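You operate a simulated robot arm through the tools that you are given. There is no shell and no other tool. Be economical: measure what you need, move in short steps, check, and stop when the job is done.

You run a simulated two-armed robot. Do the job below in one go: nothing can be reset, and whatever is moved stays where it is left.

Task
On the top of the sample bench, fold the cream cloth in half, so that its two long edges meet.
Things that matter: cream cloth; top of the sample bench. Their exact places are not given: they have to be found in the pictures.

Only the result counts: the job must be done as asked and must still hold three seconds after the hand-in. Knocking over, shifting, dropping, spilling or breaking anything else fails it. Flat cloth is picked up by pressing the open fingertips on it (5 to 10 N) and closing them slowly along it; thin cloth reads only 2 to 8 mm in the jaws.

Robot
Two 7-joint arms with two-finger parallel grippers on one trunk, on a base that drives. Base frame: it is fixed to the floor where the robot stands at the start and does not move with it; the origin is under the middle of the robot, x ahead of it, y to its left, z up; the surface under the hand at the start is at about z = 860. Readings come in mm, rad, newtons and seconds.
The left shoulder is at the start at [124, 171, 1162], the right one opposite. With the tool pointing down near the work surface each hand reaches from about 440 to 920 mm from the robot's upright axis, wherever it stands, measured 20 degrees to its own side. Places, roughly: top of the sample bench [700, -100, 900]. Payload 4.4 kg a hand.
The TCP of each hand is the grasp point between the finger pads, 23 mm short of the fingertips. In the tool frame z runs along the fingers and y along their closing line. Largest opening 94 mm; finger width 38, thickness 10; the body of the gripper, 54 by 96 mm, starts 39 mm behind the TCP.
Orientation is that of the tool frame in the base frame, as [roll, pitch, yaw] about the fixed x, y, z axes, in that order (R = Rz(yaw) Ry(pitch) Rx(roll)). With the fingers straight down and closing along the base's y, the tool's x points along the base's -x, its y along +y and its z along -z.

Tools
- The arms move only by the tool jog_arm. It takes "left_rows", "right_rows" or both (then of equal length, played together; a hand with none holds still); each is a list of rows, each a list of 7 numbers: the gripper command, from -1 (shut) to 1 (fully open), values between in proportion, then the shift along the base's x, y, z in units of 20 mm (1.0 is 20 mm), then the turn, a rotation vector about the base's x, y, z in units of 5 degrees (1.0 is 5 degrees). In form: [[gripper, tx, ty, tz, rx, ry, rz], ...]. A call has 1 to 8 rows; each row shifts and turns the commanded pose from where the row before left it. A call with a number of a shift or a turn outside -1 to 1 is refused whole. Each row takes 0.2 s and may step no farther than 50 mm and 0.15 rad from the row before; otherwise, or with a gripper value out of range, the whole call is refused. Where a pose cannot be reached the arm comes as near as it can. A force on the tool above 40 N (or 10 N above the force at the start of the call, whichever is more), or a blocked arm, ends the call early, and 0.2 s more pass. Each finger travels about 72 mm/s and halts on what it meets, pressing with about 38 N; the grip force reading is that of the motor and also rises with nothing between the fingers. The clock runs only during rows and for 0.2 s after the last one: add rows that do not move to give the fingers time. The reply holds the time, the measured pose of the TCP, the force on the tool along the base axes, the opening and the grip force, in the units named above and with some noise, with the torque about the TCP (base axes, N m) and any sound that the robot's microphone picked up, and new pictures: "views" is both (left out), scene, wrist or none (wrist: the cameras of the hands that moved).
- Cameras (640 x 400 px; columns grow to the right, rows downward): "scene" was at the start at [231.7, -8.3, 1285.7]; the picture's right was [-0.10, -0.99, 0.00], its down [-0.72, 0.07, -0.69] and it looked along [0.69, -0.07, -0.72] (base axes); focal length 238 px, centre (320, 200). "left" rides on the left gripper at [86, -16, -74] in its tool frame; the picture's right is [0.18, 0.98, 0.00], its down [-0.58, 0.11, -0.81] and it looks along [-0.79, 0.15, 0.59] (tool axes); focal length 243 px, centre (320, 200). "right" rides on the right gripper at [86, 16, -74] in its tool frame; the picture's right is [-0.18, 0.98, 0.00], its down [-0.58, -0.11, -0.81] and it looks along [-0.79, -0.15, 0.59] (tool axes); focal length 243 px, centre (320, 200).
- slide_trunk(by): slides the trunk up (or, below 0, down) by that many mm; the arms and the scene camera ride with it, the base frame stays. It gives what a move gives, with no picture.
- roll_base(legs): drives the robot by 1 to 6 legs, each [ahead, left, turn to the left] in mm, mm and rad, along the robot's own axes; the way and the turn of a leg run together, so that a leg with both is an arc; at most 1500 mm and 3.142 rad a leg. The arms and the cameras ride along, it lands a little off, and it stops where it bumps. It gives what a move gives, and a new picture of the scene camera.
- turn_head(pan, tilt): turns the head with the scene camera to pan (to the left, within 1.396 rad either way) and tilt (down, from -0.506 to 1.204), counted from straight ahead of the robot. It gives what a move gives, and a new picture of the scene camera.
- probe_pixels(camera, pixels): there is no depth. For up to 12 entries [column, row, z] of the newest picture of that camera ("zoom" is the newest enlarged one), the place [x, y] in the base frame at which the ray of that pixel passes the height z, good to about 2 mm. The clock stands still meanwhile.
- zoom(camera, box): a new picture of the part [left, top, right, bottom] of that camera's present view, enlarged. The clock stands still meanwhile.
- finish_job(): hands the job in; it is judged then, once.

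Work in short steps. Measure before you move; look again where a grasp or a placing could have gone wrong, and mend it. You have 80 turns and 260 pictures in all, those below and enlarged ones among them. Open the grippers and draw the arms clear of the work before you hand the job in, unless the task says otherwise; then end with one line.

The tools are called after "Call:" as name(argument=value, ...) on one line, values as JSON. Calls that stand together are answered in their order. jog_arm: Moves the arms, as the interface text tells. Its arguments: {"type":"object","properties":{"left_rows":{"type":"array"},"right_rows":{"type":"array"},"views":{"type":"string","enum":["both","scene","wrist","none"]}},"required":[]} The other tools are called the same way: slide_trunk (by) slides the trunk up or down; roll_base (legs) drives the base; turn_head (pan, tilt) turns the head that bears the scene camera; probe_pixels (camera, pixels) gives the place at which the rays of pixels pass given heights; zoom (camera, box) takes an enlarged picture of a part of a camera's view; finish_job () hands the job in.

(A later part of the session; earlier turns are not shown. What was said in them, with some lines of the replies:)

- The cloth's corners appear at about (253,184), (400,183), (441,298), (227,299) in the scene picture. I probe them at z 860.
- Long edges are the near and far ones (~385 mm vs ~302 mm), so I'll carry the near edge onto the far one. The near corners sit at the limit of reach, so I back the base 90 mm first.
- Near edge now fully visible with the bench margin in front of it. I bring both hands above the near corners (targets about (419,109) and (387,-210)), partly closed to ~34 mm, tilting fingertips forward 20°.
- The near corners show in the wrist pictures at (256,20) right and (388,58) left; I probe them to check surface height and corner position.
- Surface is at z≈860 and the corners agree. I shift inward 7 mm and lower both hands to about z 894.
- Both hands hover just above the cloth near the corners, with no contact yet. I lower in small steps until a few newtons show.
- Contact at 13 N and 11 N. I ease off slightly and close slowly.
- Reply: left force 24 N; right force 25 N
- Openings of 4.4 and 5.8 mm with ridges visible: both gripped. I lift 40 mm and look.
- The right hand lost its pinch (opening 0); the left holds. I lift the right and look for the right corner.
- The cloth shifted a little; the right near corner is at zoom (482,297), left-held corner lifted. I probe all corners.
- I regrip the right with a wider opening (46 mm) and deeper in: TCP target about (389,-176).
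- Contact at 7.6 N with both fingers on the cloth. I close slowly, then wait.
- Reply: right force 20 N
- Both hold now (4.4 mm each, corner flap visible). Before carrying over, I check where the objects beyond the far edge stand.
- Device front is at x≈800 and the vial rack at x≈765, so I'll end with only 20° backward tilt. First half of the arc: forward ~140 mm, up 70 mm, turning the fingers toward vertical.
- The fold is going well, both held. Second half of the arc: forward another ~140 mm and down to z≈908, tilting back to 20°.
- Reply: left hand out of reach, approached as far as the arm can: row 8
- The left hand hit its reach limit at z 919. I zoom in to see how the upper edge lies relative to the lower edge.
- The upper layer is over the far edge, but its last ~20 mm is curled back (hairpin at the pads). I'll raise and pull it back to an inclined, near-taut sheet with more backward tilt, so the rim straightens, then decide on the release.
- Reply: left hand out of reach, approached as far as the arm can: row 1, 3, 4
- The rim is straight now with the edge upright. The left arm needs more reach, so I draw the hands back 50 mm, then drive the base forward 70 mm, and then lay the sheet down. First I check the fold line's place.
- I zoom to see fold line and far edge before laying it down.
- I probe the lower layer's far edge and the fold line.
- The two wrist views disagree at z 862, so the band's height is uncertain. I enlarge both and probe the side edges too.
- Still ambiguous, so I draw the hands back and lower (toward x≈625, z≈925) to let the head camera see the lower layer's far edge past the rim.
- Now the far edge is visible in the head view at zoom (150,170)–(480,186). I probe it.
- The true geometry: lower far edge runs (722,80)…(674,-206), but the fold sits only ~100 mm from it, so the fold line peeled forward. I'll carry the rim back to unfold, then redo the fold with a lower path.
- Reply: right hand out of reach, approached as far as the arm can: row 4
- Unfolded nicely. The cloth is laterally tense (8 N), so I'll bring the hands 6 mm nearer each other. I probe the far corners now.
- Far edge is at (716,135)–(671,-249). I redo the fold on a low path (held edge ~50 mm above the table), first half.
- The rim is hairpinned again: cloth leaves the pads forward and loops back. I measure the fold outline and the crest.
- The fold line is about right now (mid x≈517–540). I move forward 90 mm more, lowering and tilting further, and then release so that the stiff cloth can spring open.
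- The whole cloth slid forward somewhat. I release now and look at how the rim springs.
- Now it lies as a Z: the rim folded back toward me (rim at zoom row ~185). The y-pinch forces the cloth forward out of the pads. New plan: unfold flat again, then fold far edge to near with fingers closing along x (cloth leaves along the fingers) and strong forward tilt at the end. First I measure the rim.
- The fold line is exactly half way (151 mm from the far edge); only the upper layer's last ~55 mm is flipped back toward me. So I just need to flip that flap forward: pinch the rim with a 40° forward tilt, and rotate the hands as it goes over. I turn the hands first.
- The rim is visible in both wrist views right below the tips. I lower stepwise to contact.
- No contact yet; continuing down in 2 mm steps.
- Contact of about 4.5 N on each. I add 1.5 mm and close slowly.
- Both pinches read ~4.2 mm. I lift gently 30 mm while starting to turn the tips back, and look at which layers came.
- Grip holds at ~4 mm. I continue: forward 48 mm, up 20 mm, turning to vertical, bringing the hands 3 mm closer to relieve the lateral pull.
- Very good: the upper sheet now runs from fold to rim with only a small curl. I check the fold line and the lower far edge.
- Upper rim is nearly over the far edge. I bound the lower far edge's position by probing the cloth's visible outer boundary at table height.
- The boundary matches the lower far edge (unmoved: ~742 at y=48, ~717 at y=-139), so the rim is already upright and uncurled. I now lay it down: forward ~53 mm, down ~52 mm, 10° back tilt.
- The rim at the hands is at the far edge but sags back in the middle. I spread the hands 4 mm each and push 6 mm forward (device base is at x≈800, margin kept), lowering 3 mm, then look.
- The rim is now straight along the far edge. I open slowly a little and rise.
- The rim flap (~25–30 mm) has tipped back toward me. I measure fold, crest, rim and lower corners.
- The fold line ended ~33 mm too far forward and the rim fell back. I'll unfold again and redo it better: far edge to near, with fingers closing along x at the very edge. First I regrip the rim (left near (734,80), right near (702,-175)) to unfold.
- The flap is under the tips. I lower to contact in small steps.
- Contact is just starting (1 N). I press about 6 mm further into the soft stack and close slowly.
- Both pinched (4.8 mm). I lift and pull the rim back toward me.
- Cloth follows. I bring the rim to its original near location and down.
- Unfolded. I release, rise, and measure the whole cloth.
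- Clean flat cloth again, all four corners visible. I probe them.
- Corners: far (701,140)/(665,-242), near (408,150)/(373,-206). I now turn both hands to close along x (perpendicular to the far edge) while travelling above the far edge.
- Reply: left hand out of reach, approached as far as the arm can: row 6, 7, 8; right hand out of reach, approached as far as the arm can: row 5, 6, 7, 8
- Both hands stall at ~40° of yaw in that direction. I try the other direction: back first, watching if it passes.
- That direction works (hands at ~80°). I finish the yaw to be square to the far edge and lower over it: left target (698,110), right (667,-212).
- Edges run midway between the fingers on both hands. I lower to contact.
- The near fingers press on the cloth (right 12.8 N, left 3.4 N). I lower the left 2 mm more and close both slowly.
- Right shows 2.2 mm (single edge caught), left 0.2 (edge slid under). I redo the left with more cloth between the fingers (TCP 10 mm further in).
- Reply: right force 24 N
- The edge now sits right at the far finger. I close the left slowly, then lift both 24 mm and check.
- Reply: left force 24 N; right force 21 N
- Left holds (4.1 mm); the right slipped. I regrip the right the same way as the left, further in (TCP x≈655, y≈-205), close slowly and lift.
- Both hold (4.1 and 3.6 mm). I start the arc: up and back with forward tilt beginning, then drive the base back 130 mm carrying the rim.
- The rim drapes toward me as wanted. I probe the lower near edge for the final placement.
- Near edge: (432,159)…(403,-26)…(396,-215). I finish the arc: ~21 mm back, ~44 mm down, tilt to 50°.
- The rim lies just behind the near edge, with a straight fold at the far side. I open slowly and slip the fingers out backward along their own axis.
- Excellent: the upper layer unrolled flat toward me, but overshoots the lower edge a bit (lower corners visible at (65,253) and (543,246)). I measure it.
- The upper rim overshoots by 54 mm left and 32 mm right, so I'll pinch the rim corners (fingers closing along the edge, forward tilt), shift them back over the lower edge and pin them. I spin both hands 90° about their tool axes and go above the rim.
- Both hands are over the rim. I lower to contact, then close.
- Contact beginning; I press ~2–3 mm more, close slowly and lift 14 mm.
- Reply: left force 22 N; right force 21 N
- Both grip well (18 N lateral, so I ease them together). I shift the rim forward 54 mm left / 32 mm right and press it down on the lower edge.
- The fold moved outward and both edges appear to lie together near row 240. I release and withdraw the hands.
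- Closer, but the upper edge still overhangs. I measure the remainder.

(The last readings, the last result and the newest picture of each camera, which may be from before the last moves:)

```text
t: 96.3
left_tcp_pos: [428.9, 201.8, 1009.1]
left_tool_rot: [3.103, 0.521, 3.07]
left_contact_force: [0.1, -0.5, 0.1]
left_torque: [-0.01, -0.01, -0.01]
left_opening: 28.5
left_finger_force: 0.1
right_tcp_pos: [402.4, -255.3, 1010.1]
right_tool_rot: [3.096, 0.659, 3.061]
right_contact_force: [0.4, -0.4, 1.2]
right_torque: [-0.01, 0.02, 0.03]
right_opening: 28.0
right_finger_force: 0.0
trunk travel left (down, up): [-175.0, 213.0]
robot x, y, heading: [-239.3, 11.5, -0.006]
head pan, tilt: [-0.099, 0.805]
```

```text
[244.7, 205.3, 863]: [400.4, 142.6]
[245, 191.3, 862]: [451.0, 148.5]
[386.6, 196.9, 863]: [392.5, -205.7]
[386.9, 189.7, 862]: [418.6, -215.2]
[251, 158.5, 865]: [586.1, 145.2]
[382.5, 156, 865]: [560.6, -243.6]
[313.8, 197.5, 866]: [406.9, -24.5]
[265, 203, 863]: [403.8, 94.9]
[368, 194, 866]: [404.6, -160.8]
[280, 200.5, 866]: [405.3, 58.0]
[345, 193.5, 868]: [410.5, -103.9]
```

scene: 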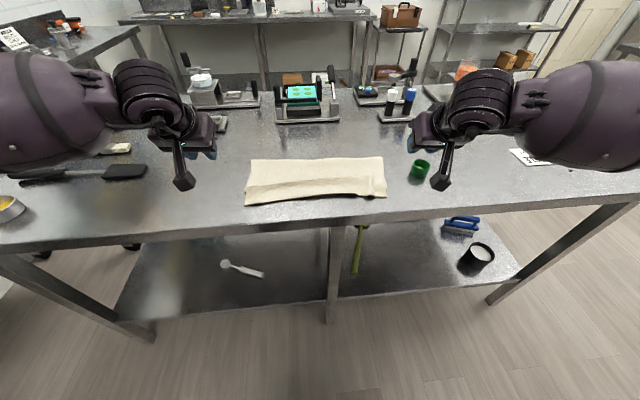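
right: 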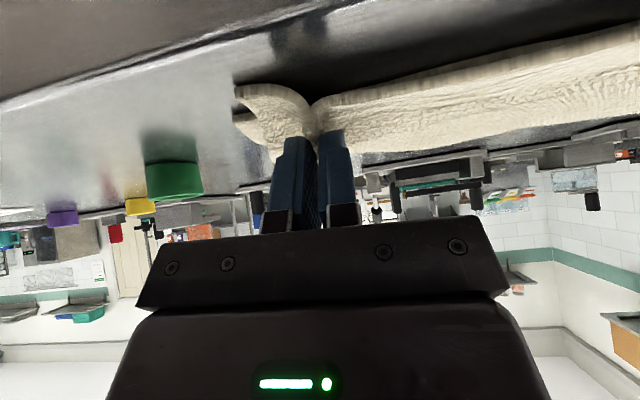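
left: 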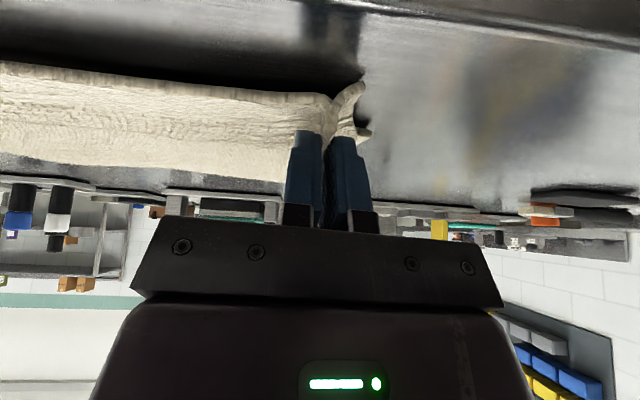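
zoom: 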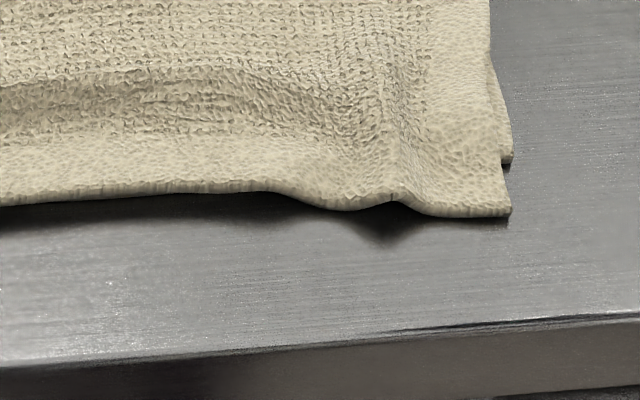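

Left 50 mm and right 26 mm remain: moved low, the layers stuck together. I'll regrip and this time lift the rim ~65 mm so the fold rolls instead of dragging. Approach, press, close and lift 20 mm in one go, using the known contact heights.

Call:
jog_arm(left_rows=[[-0.15, -0.06, -0.9, -1, 0, 0, 0], [-0.15, -0.06, -0.9, -1, 0, 0, 0], [-0.15, -0.06, -0.9, -1, 0, 0, 0], [-0.15, -0.06, -0.9, -1, 0, 0, 0], [-0.15, -0.06, -0.9, -1, 0, 0, 0], [-0.15, 0, 0, -0.5, 0, 0, 0], [-0.15, 0, 0, -0.2, 0, 0, 0], [-0.15, 0, 0, -0.15, 0, 0, 0]], right_rows=[[-0.15, 0.18, 0.8, -1, 0, 0, 0], [-0.15, 0.18, 0.8, -1, 0, 0, 0], [-0.15, 0.18, 0.8, -1, 0, 0, 0], [-0.15, 0.18, 0.8, -1, 0, 0, 0], [-0.15, 0.18, 0.8, -1, 0, 0, 0], [-0.15, 0, 0, -0.5, 0, 0, 0], [-0.15, 0, 0, -0.2, 0, 0, 0], [-0.15, 0, 0, -0.15, 0, 0, 0]], views="none")

Call:
jog_arm(left_rows=[[-0.18, 0, 0, -0.08, 0, 0, 0], [-0.3, 0, 0, 0, 0, 0, 0], [-0.42, 0, 0, 0, 0, 0, 0], [-0.54, 0, 0, 0, 0, 0, 0], [-0.66, 0, 0, 0, 0, 0, 0], [-0.78, 0, 0, 0, 0, 0, 0], [-0.9, 0, 0, 0, 0, 0, 0], [-1, 0, 0, 0, 0, 0, 0]], right_rows=[[-0.18, 0, 0, -0.06, 0, 0, 0], [-0.3, 0, 0, 0, 0, 0, 0], [-0.42, 0, 0, 0, 0, 0, 0], [-0.54, 0, 0, 0, 0, 0, 0], [-0.66, 0, 0, 0, 0, 0, 0], [-0.78, 0, 0, 0, 0, 0, 0], [-0.9, 0, 0, 0, 0, 0, 0], [-1, 0, 0, 0, 0, 0, 0]], views="none")

Call:
jog_arm(left_rows=[[-1, 0, -0.05, 0.2, 0, 0, 0], [-1, 0, -0.05, 0.3, 0, 0, 0], [-1, 0, -0.05, 0.5, 0, 0, 0]], right_rows=[[-1, 0, 0.05, 0.2, 0, 0, 0], [-1, 0, 0.05, 0.3, 0, 0, 0], [-1, 0, 0.05, 0.5, 0, 0, 0]], views="wrist")

```text
t: 98.1
left_tcp_pos: [423.8, 111.7, 894.5]
left_tool_rot: [3.103, 0.522, 3.069]
left_contact_force: [0.1, -0.2, 0.8]
left_torque: [-0.04, 0.03, 0.01]
left_opening: 40.3
left_finger_force: 0.0
right_tcp_pos: [421.5, -173.2, 894.9]
right_tool_rot: [3.093, 0.664, 3.059]
right_contact_force: [1.5, -0.7, 7.2]
right_torque: [-0.16, -0.04, -0.02]
right_opening: 40.1
right_finger_force: 0.0
trunk travel left (down, up): [-175.0, 213.0]
robot x, y, heading: [-237.0, 11.3, -0.003]
head pan, tilt: [-0.099, 0.805]
```

```text
t: 99.9
left_tcp_pos: [422.3, 110.8, 893.5]
left_tool_rot: [3.105, 0.523, 3.07]
left_contact_force: [0.2, -7.6, 1.8]
left_torque: [-0.22, -0.01, -0.05]
left_opening: 4.0
left_finger_force: 38.6
right_tcp_pos: [419.2, -172.6, 894.3]
right_tool_rot: [3.094, 0.662, 3.061]
right_contact_force: [1.9, 6.6, 23.6]
right_torque: [0.14, -0.09, 0.01]
right_opening: 5.9
right_finger_force: 38.4
trunk travel left (down, up): [-175.0, 213.0]
robot x, y, heading: [-235.7, 15.8, -0.005]
head pan, tilt: [-0.099, 0.805]
```

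```text
t: 100.7
left_tcp_pos: [423.1, 110.0, 911.7]
left_tool_rot: [3.101, 0.522, 3.071]
left_contact_force: [-0.2, -3.0, -0.1]
left_torque: [-0.12, 0.01, -0.02]
left_opening: 4.2
left_finger_force: 38.0
right_tcp_pos: [420.9, -171.3, 911.1]
right_tool_rot: [3.098, 0.657, 3.062]
right_contact_force: [-0.5, 3.8, 0.6]
right_torque: [0.1, -0.01, 0.03]
right_opening: 5.2
right_finger_force: 38.0
trunk travel left (down, up): [-175.0, 213.0]
robot x, y, heading: [-237.9, 10.0, -0.006]
head pan, tilt: [-0.099, 0.805]
```

right: 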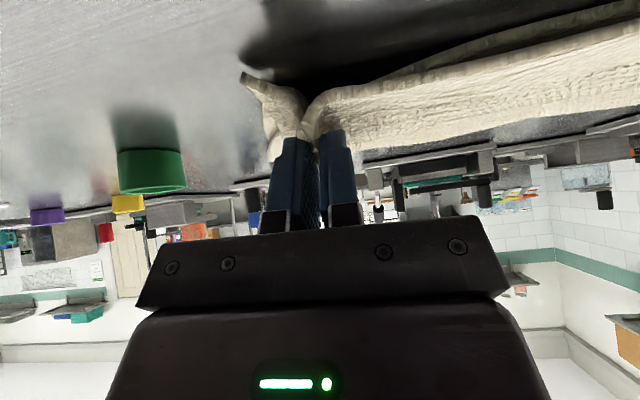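
left: 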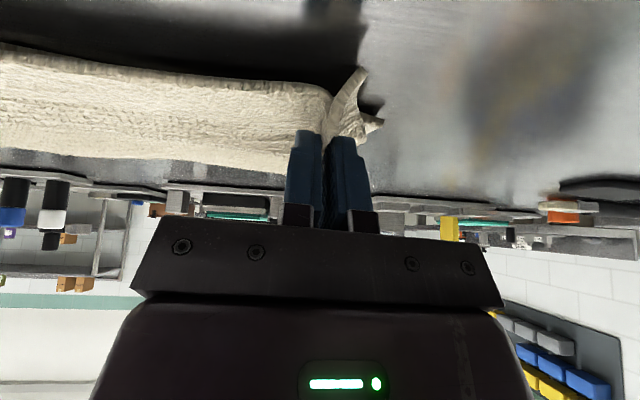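

Both grip. I lift another 50 mm while shifting forward (50 mm left, 26 mm right total) and look.

Call:
jog_arm(left_rows=[[-1, 0.1, 0, 0.6, 0, 0, 0], [-1, 0.2, 0, 0.6, 0, 0, 0], [-1, 0.2, 0, 0.5, 0, 0, 0], [-1, 0.25, 0, 0.5, 0, 0, 0], [-1, 0.25, 0, 0.3, 0, 0, 0], [-1, 0.5, 0, 0, 0, 0, 0], [-1, 0.5, 0, 0, 0, 0, 0], [-1, 0.5, 0, 0, 0, 0, 0]], right_rows=[[-1, 0.1, 0, 0.6, 0, 0, 0], [-1, 0.1, 0, 0.6, 0, 0, 0], [-1, 0.1, 0, 0.5, 0, 0, 0], [-1, 0.1, 0, 0.5, 0, 0, 0], [-1, 0.1, 0, 0.3, 0, 0, 0], [-1, 0.27, 0, 0, 0, 0, 0], [-1, 0.27, 0, 0, 0, 0, 0], [-1, 0.27, 0, 0, 0, 0, 0]], views="scene")

Call:
zoom(camera="scene", box=[220, 130, 420, 230])

Call:
zoom(camera="right", box=[200, 0, 640, 200])

```text
t: 102.5
left_tcp_pos: [474.6, 110.1, 961.0]
left_tool_rot: [3.103, 0.52, 3.072]
left_contact_force: [-0.3, -5.8, 0.0]
left_torque: [-0.12, 0.03, -0.05]
left_opening: 3.9
left_finger_force: 37.9
right_tcp_pos: [446.9, -170.7, 961.5]
right_tool_rot: [3.097, 0.658, 3.06]
right_contact_force: [1.6, 5.4, -0.1]
right_torque: [0.17, -0.06, -0.03]
right_opening: 5.5
right_finger_force: 37.8
trunk travel left (down, up): [-175.0, 213.0]
robot x, y, heading: [-237.4, 11.8, -0.001]
head pan, tilt: [-0.099, 0.805]
```

scene: 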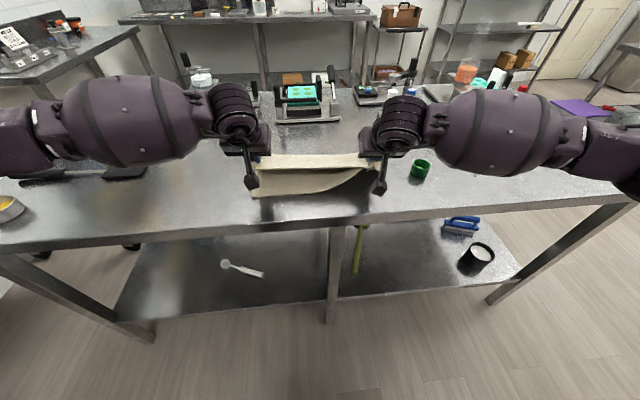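

```text
3.20 times, centred on (320, 180) of scene
```

zoom: 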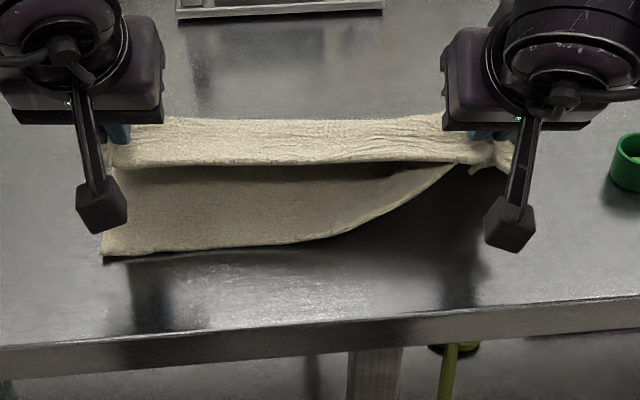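

```text
1.45 times, centred on (420, 100) of right
```

zoom: 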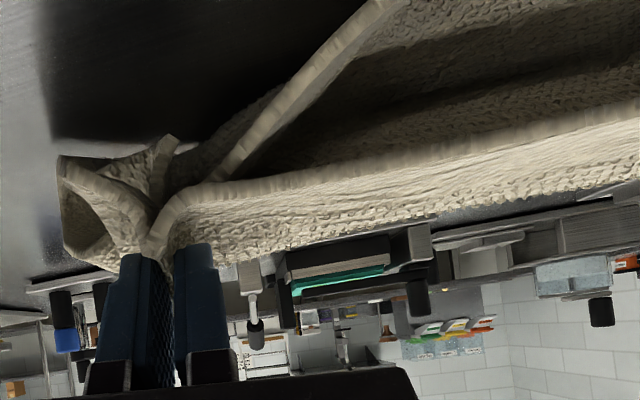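

The right hand pinched both layers. I set the right corner back down, open, re-pinch 9 mm nearer the rim (only the upper layer overhangs there), and lift again; the left keeps holding.

Call:
jog_arm(right_rows=[[-1, -0.26, 0, -0.7, 0, 0, 0], [-1, -0.26, 0, -0.7, 0, 0, 0], [-1, -0.26, 0, -0.7, 0, 0, 0], [-1, -0.26, 0, -0.7, 0, 0, 0], [-1, -0.26, 0, -0.5, 0, 0, 0], [-0.7, 0, 0, 0, 0, 0, 0], [-0.4, 0, 0, 0, 0, 0, 0], [-0.15, 0, 0, 0, 0, 0, 0]], views="none")

Call:
jog_arm(right_rows=[[-0.15, 0, 0, 0.6, 0, 0, 0], [-0.15, 0, 0, 0.6, 0, 0, 0], [-0.15, -0.5, 0, 0, 0, 0, 0], [-0.15, 0, 0, 0, 0, 0, 0]], views="both")

Call:
zoom(camera="scene", box=[300, 160, 420, 220])

```text
t: 104.3
left_tcp_pos: [474.4, 110.0, 961.7]
left_tool_rot: [3.101, 0.521, 3.069]
left_contact_force: [0.3, -0.8, 0.3]
left_torque: [0.02, -0.02, -0.01]
left_opening: 4.4
left_finger_force: 38.4
right_tcp_pos: [421.8, -172.3, 895.9]
right_tool_rot: [3.099, 0.657, 3.06]
right_contact_force: [0.0, -0.5, 3.1]
right_torque: [0.02, -0.01, 0.0]
right_opening: 39.7
right_finger_force: 0.0
trunk travel left (down, up): [-175.0, 213.0]
robot x, y, heading: [-238.3, 11.3, -0.006]
head pan, tilt: [-0.099, 0.805]
```

```text
t: 105.3
left_tcp_pos: [474.4, 108.8, 959.7]
left_tool_rot: [3.102, 0.521, 3.07]
left_contact_force: [-0.4, -0.1, -0.4]
left_torque: [0.02, 0.05, -0.02]
left_opening: 4.0
left_finger_force: 38.2
right_tcp_pos: [410.3, -171.4, 919.2]
right_tool_rot: [3.097, 0.658, 3.059]
right_contact_force: [0.4, -0.1, 0.0]
right_torque: [-0.03, 0.01, 0.01]
right_opening: 40.0
right_finger_force: 0.1
trunk travel left (down, up): [-175.0, 213.0]
robot x, y, heading: [-235.7, 15.2, -0.005]
head pan, tilt: [-0.099, 0.805]
```

scene: 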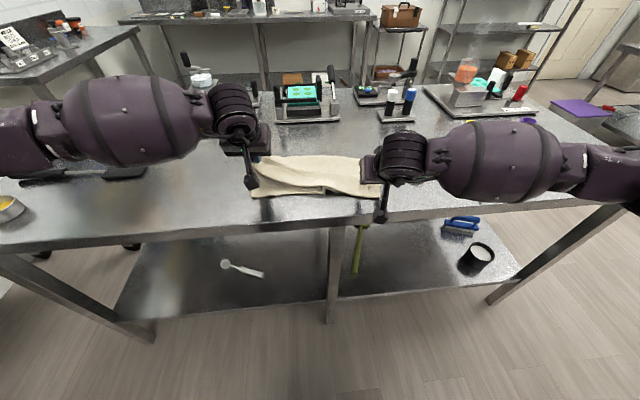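
right: 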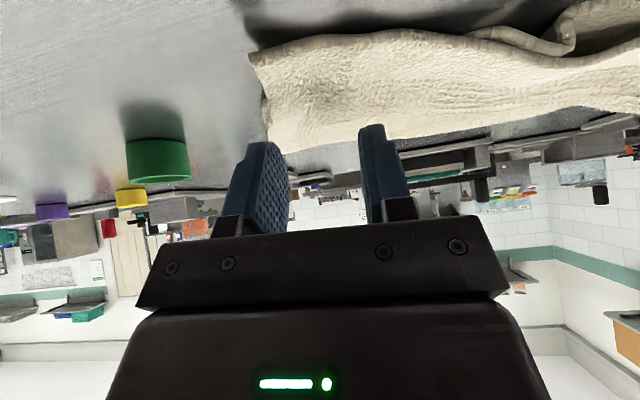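

```text
5.33 times, centred on (360, 190) of scene
```

zoom: 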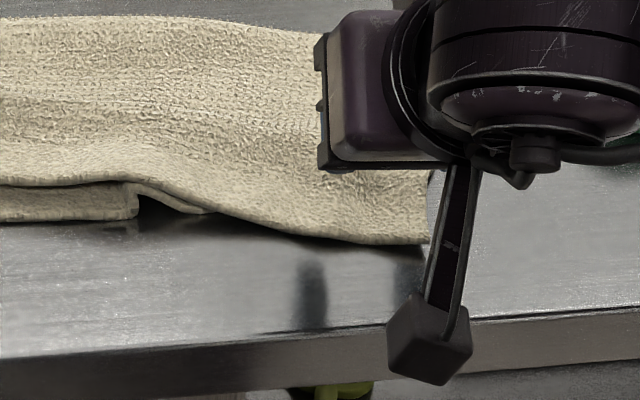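

The upper rim lies out beyond on the right. I press, close on it, and lift 50 mm to see the lower layer.

Call:
jog_arm(right_rows=[[-0.15, 0, 0, -0.8, 0, 0, 0], [-0.15, 0, 0, -0.35, 0, 0, 0], [-0.15, 0, 0, -0.15, 0, 0, 0], [-0.15, 0, 0, -0.05, 0, 0, 0]], views="none")

Call:
jog_arm(right_rows=[[-0.2, 0, 0, 0, 0, 0, 0], [-0.32, 0, 0, 0, 0, 0, 0], [-0.44, 0, 0, 0, 0, 0, 0], [-0.56, 0, 0, 0, 0, 0, 0], [-0.68, 0, 0, 0, 0, 0, 0], [-0.8, 0, 0, 0, 0, 0, 0], [-0.9, 0, 0, 0, 0, 0, 0], [-1, 0, 0, 0, 0, 0, 0]], views="none")

Call:
jog_arm(right_rows=[[-1, 0, 0.05, 0.2, 0, 0, 0], [-1, 0.1, 0.05, 0.5, 0, 0, 0], [-1, 0.1, 0, 0.7, 0, 0, 0], [-1, 0.2, 0, 0.7, 0, 0, 0], [-1, 0.2, 0, 0.7, 0, 0, 0], [-1, 0.2, 0, 0.5, 0, 0, 0]], views="scene")

Call:
zoom(camera="scene", box=[220, 130, 420, 230])

```text
t: 106.3
left_tcp_pos: [473.4, 109.1, 961.9]
left_tool_rot: [3.104, 0.521, 3.071]
left_contact_force: [-0.7, -0.1, -0.1]
left_torque: [0.01, -0.01, 0.0]
left_opening: 4.0
left_finger_force: 38.0
right_tcp_pos: [412.0, -170.6, 893.6]
right_tool_rot: [3.095, 0.66, 3.06]
right_contact_force: [0.3, 0.6, 3.8]
right_torque: [-0.04, -0.01, 0.06]
right_opening: 40.0
right_finger_force: 0.1
trunk travel left (down, up): [-175.0, 213.0]
robot x, y, heading: [-237.2, 9.1, 0.002]
head pan, tilt: [-0.099, 0.805]
```

```text
t: 108.1
left_tcp_pos: [474.7, 110.1, 961.4]
left_tool_rot: [3.101, 0.52, 3.07]
left_contact_force: [0.8, 0.1, -0.5]
left_torque: [0.01, -0.01, 0.01]
left_opening: 4.1
left_finger_force: 38.1
right_tcp_pos: [411.5, -171.5, 894.8]
right_tool_rot: [3.095, 0.661, 3.061]
right_contact_force: [1.2, -1.8, 11.3]
right_torque: [-0.04, 0.01, -0.03]
right_opening: 2.9
right_finger_force: 38.1
trunk travel left (down, up): [-175.0, 213.0]
robot x, y, heading: [-236.0, 15.6, -0.003]
head pan, tilt: [-0.099, 0.805]
```

```text
t: 109.5
left_tcp_pos: [474.8, 109.7, 961.5]
left_tool_rot: [3.103, 0.521, 3.07]
left_contact_force: [-0.1, -0.1, -0.2]
left_torque: [0.03, 0.02, 0.01]
left_opening: 4.2
left_finger_force: 37.8
right_tcp_pos: [428.7, -169.5, 958.2]
right_tool_rot: [3.095, 0.658, 3.06]
right_contact_force: [-0.3, -0.3, 0.0]
right_torque: [0.04, 0.01, -0.02]
right_opening: 3.4
right_finger_force: 37.9
trunk travel left (down, up): [-175.0, 213.0]
robot x, y, heading: [-237.9, 12.4, -0.003]
head pan, tilt: [-0.099, 0.805]
```

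scene: 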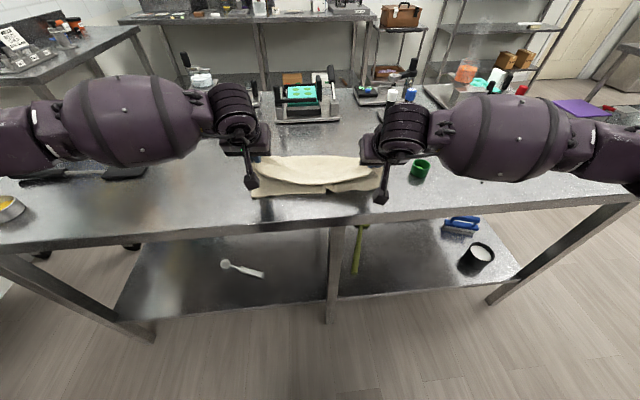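

```text
3.20 times, centred on (320, 180) of scene
```

zoom: 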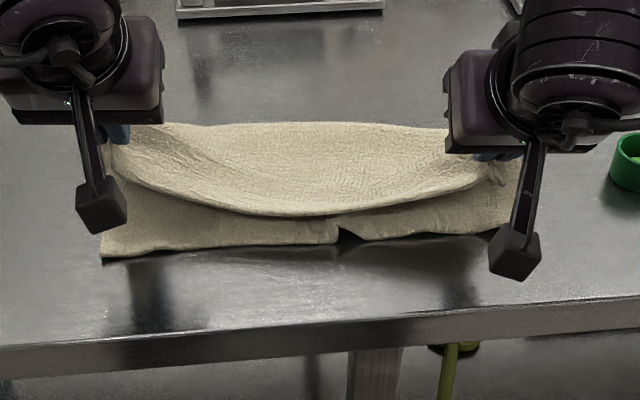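

Only the upper layer is held now (3.4 mm) and the lower near edge is exposed. I probe it for the final target.

Call:
probe_pixels(camera="zoom", pixels=[[103, 257, 862], [200, 249, 862], [320, 244, 863], [375, 240, 862], [440, 235, 862], [495, 228, 862], [300, 122, 870], [150, 122, 870], [300, 215, 930]])

```text
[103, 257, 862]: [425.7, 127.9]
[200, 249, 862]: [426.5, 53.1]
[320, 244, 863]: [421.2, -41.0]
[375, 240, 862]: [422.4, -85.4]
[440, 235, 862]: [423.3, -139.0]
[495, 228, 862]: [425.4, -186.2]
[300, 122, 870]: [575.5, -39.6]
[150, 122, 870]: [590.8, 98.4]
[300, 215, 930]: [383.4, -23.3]
```

The lower half is now ~152 mm deep with its near edge straight at x≈424, exactly half. I lay the rim onto that line (left TCP x≈445, right ≈441), spreading the hands a little, release and withdraw.

Call:
jog_arm(left_rows=[[-1, -0.25, -0.03, -0.53, 0, 0, 0], [-1, -0.25, -0.03, -0.53, 0, 0, 0], [-1, -0.25, -0.03, -0.53, 0, 0, 0], [-1, -0.25, -0.03, -0.53, 0, 0, 0], [-1, -0.25, -0.03, -0.53, 0, 0, 0], [-1, -0.25, -0.03, -0.53, 0, 0, 0], [-1, 0, 0, -0.08, 0, 0, 0], [-1, 0, 0, 0, 0, 0, 0]], right_rows=[[-1, 0.1, -0.12, -0.5, 0, 0, 0], [-1, 0.1, -0.12, -0.5, 0, 0, 0], [-1, 0.1, -0.12, -0.5, 0, 0, 0], [-1, 0.1, -0.12, -0.5, 0, 0, 0], [-1, 0.1, -0.12, -0.5, 0, 0, 0], [-1, 0.1, -0.12, -0.5, 0, 0, 0], [-1, 0, 0, -0.08, 0, 0, 0], [-1, 0, 0, 0, 0, 0, 0]], views="scene")

Call:
zoom(camera="scene", box=[220, 130, 420, 230])

```text
t: 111.3
left_tcp_pos: [443.8, 105.1, 895.6]
left_tool_rot: [3.105, 0.521, 3.07]
left_contact_force: [0.7, -0.2, 2.9]
left_torque: [-0.03, -0.04, -0.03]
left_opening: 3.9
left_finger_force: 38.4
right_tcp_pos: [437.4, -184.0, 897.7]
right_tool_rot: [3.096, 0.659, 3.061]
right_contact_force: [-0.6, 0.4, 3.2]
right_torque: [0.04, 0.02, -0.04]
right_opening: 3.4
right_finger_force: 38.3
trunk travel left (down, up): [-175.0, 213.0]
robot x, y, heading: [-232.4, 14.2, -0.005]
head pan, tilt: [-0.099, 0.805]
```

scene: 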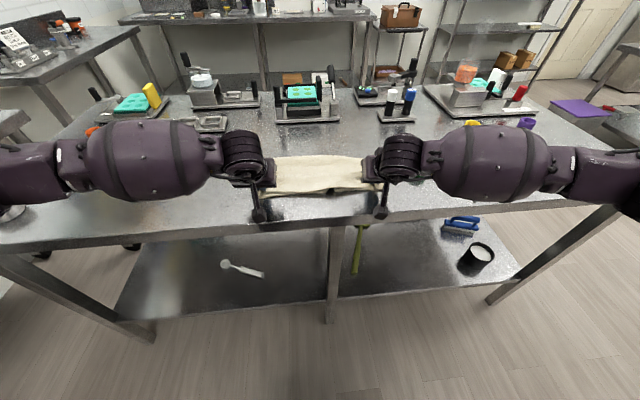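

```text
3.20 times, centred on (320, 180) of scene
```

zoom: 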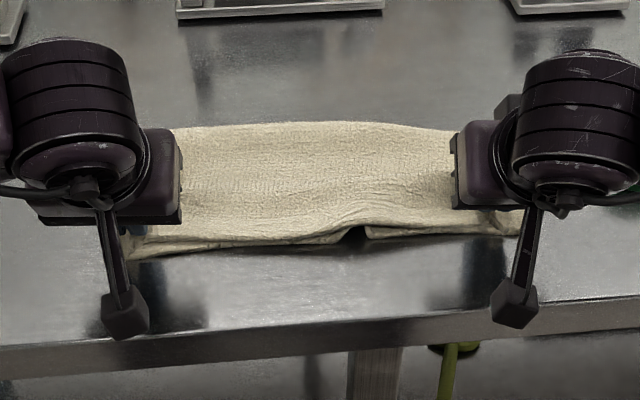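

The two edges now coincide along the near side. I open slowly and withdraw both hands clear.

Call:
jog_arm(left_rows=[[-0.85, 0, 0, 0, 0, 0, 0], [-0.7, 0, 0, 0, 0, 0, 0], [-0.55, 0, 0, 0, 0, 0, 0], [-0.4, 0, 0, 0, 0, 0, 0], [-0.35, 0, 0, 0.4, 0, 0, 0], [-0.35, -0.1, 0, 0.8, 0, 0, 0], [-0.35, -0.2, 0.3, 1, 0, 0, 0], [-0.35, -0.2, 0.5, 1, 0, 0, 0]], right_rows=[[-0.85, 0, 0, 0, 0, 0, 0], [-0.7, 0, 0, 0, 0, 0, 0], [-0.55, 0, 0, 0, 0, 0, 0], [-0.4, 0, 0, 0, 0, 0, 0], [-0.35, 0, 0, 0.4, 0, 0, 0], [-0.35, -0.1, 0, 0.8, 0, 0, 0], [-0.35, -0.2, -0.3, 1, 0, 0, 0], [-0.35, -0.2, -0.5, 1, 0, 0, 0]], views="none")

Call:
jog_arm(left_rows=[[0, 0, 0.9, 1, 0, 0, 0], [0.5, 0, 0.9, 1, 0, 0, 0], [1, 0, 0.9, 0.5, 0, 0, 0], [1, 0, 0.9, 0, 0, 0, 0]], right_rows=[[0, 0, -0.9, 1, 0, 0, 0], [0.5, 0, -0.9, 1, 0, 0, 0], [1, 0, -0.9, 0.5, 0, 0, 0], [1, 0, -0.9, 0, 0, 0, 0]], views="scene")

Call:
zoom(camera="scene", box=[220, 130, 420, 230])

```text
t: 113.1
left_tcp_pos: [432.6, 122.0, 961.7]
left_tool_rot: [3.101, 0.522, 3.069]
left_contact_force: [0.4, -0.4, 0.1]
left_torque: [-0.02, -0.01, -0.05]
left_opening: 30.6
left_finger_force: 0.0
right_tcp_pos: [427.6, -200.5, 962.4]
right_tool_rot: [3.095, 0.66, 3.06]
right_contact_force: [-0.3, 0.0, 0.0]
right_torque: [-0.02, 0.0, 0.01]
right_opening: 30.6
right_finger_force: 0.0
trunk travel left (down, up): [-175.0, 213.0]
robot x, y, heading: [-236.3, 12.9, -0.006]
head pan, tilt: [-0.099, 0.805]
```

```text
t: 114.1
left_tcp_pos: [432.7, 193.1, 1009.7]
left_tool_rot: [3.103, 0.521, 3.069]
left_contact_force: [0.4, -0.1, 0.0]
left_torque: [-0.01, 0.03, -0.01]
left_opening: 93.9
left_finger_force: 0.0
right_tcp_pos: [427.6, -270.3, 1011.6]
right_tool_rot: [3.097, 0.657, 3.06]
right_contact_force: [0.7, 0.7, 0.3]
right_torque: [-0.02, 0.0, -0.01]
right_opening: 93.9
right_finger_force: 0.1
trunk travel left (down, up): [-175.0, 213.0]
robot x, y, heading: [-237.3, 12.8, -0.005]
head pan, tilt: [-0.099, 0.805]
```

scene: 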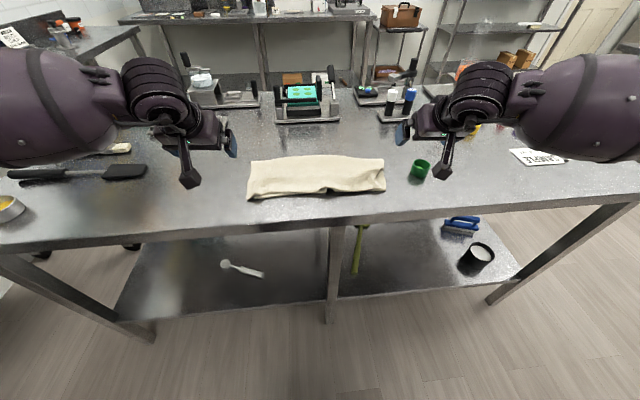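

```text
3.20 times, centred on (320, 180) of scene
5 turns are left
```

zoom: 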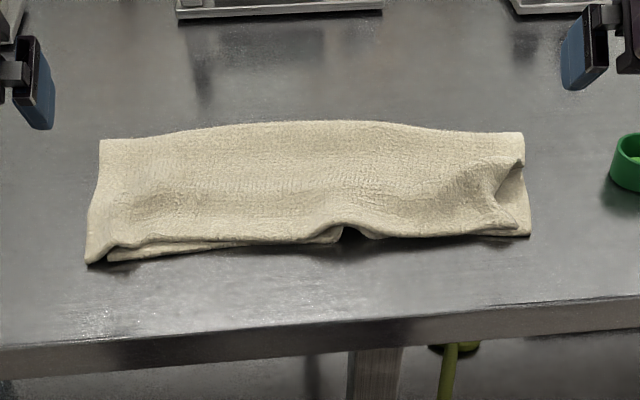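

The edges meet along nearly the whole length; the right corner has a crease. I take a closer look there before deciding.

Call:
zoom(camera="scene", box=[325, 155, 405, 205])

Call:
zoom(camera="scene", box=[240, 160, 320, 210])

Call:
probe_pixels(camera="scene", pixels=[[246.9, 199.5, 864], [254, 199.2, 862], [251.5, 161.5, 866], [385, 190.5, 863], [381.5, 189, 870], [383, 159, 866]])

```text
8.00 times, centred on (365, 180) of scene
```

zoom: 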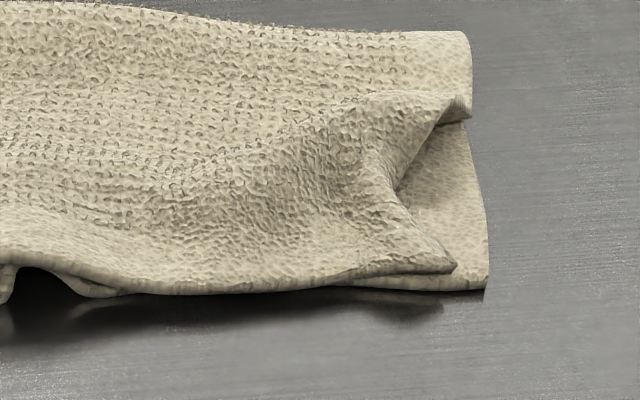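

```text
8.00 times, centred on (280, 185) of scene
```

zoom: 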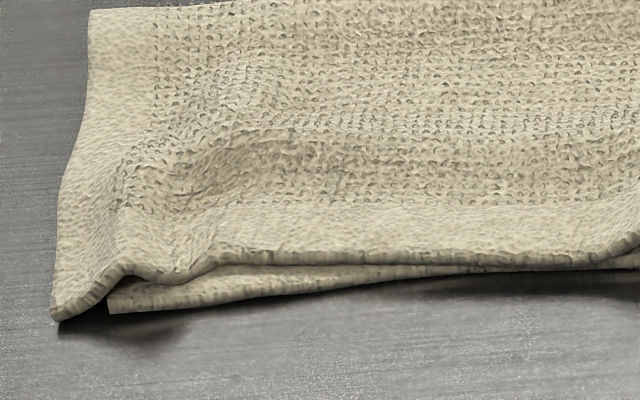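

```text
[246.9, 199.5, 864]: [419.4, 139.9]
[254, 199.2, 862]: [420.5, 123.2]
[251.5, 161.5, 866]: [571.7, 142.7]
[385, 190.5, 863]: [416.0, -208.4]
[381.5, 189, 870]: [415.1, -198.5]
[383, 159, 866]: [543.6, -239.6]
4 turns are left
```

The edges meet: at the left corners x is 419 against 421, at the right 415 against 416. Sideways offsets are about 10–17 mm. The hands are open and clear, and nothing else was disturbed, so I hand in.

Call:
finish_job()

```text
The job is handed in.
```

The cream cloth is folded in half on the sample bench and the job is handed in. Its two long edges meet to within a few mm at the corners, with 10–17 mm of sideways offset there, plus some puckering along the near edge and a crease at the right corner.
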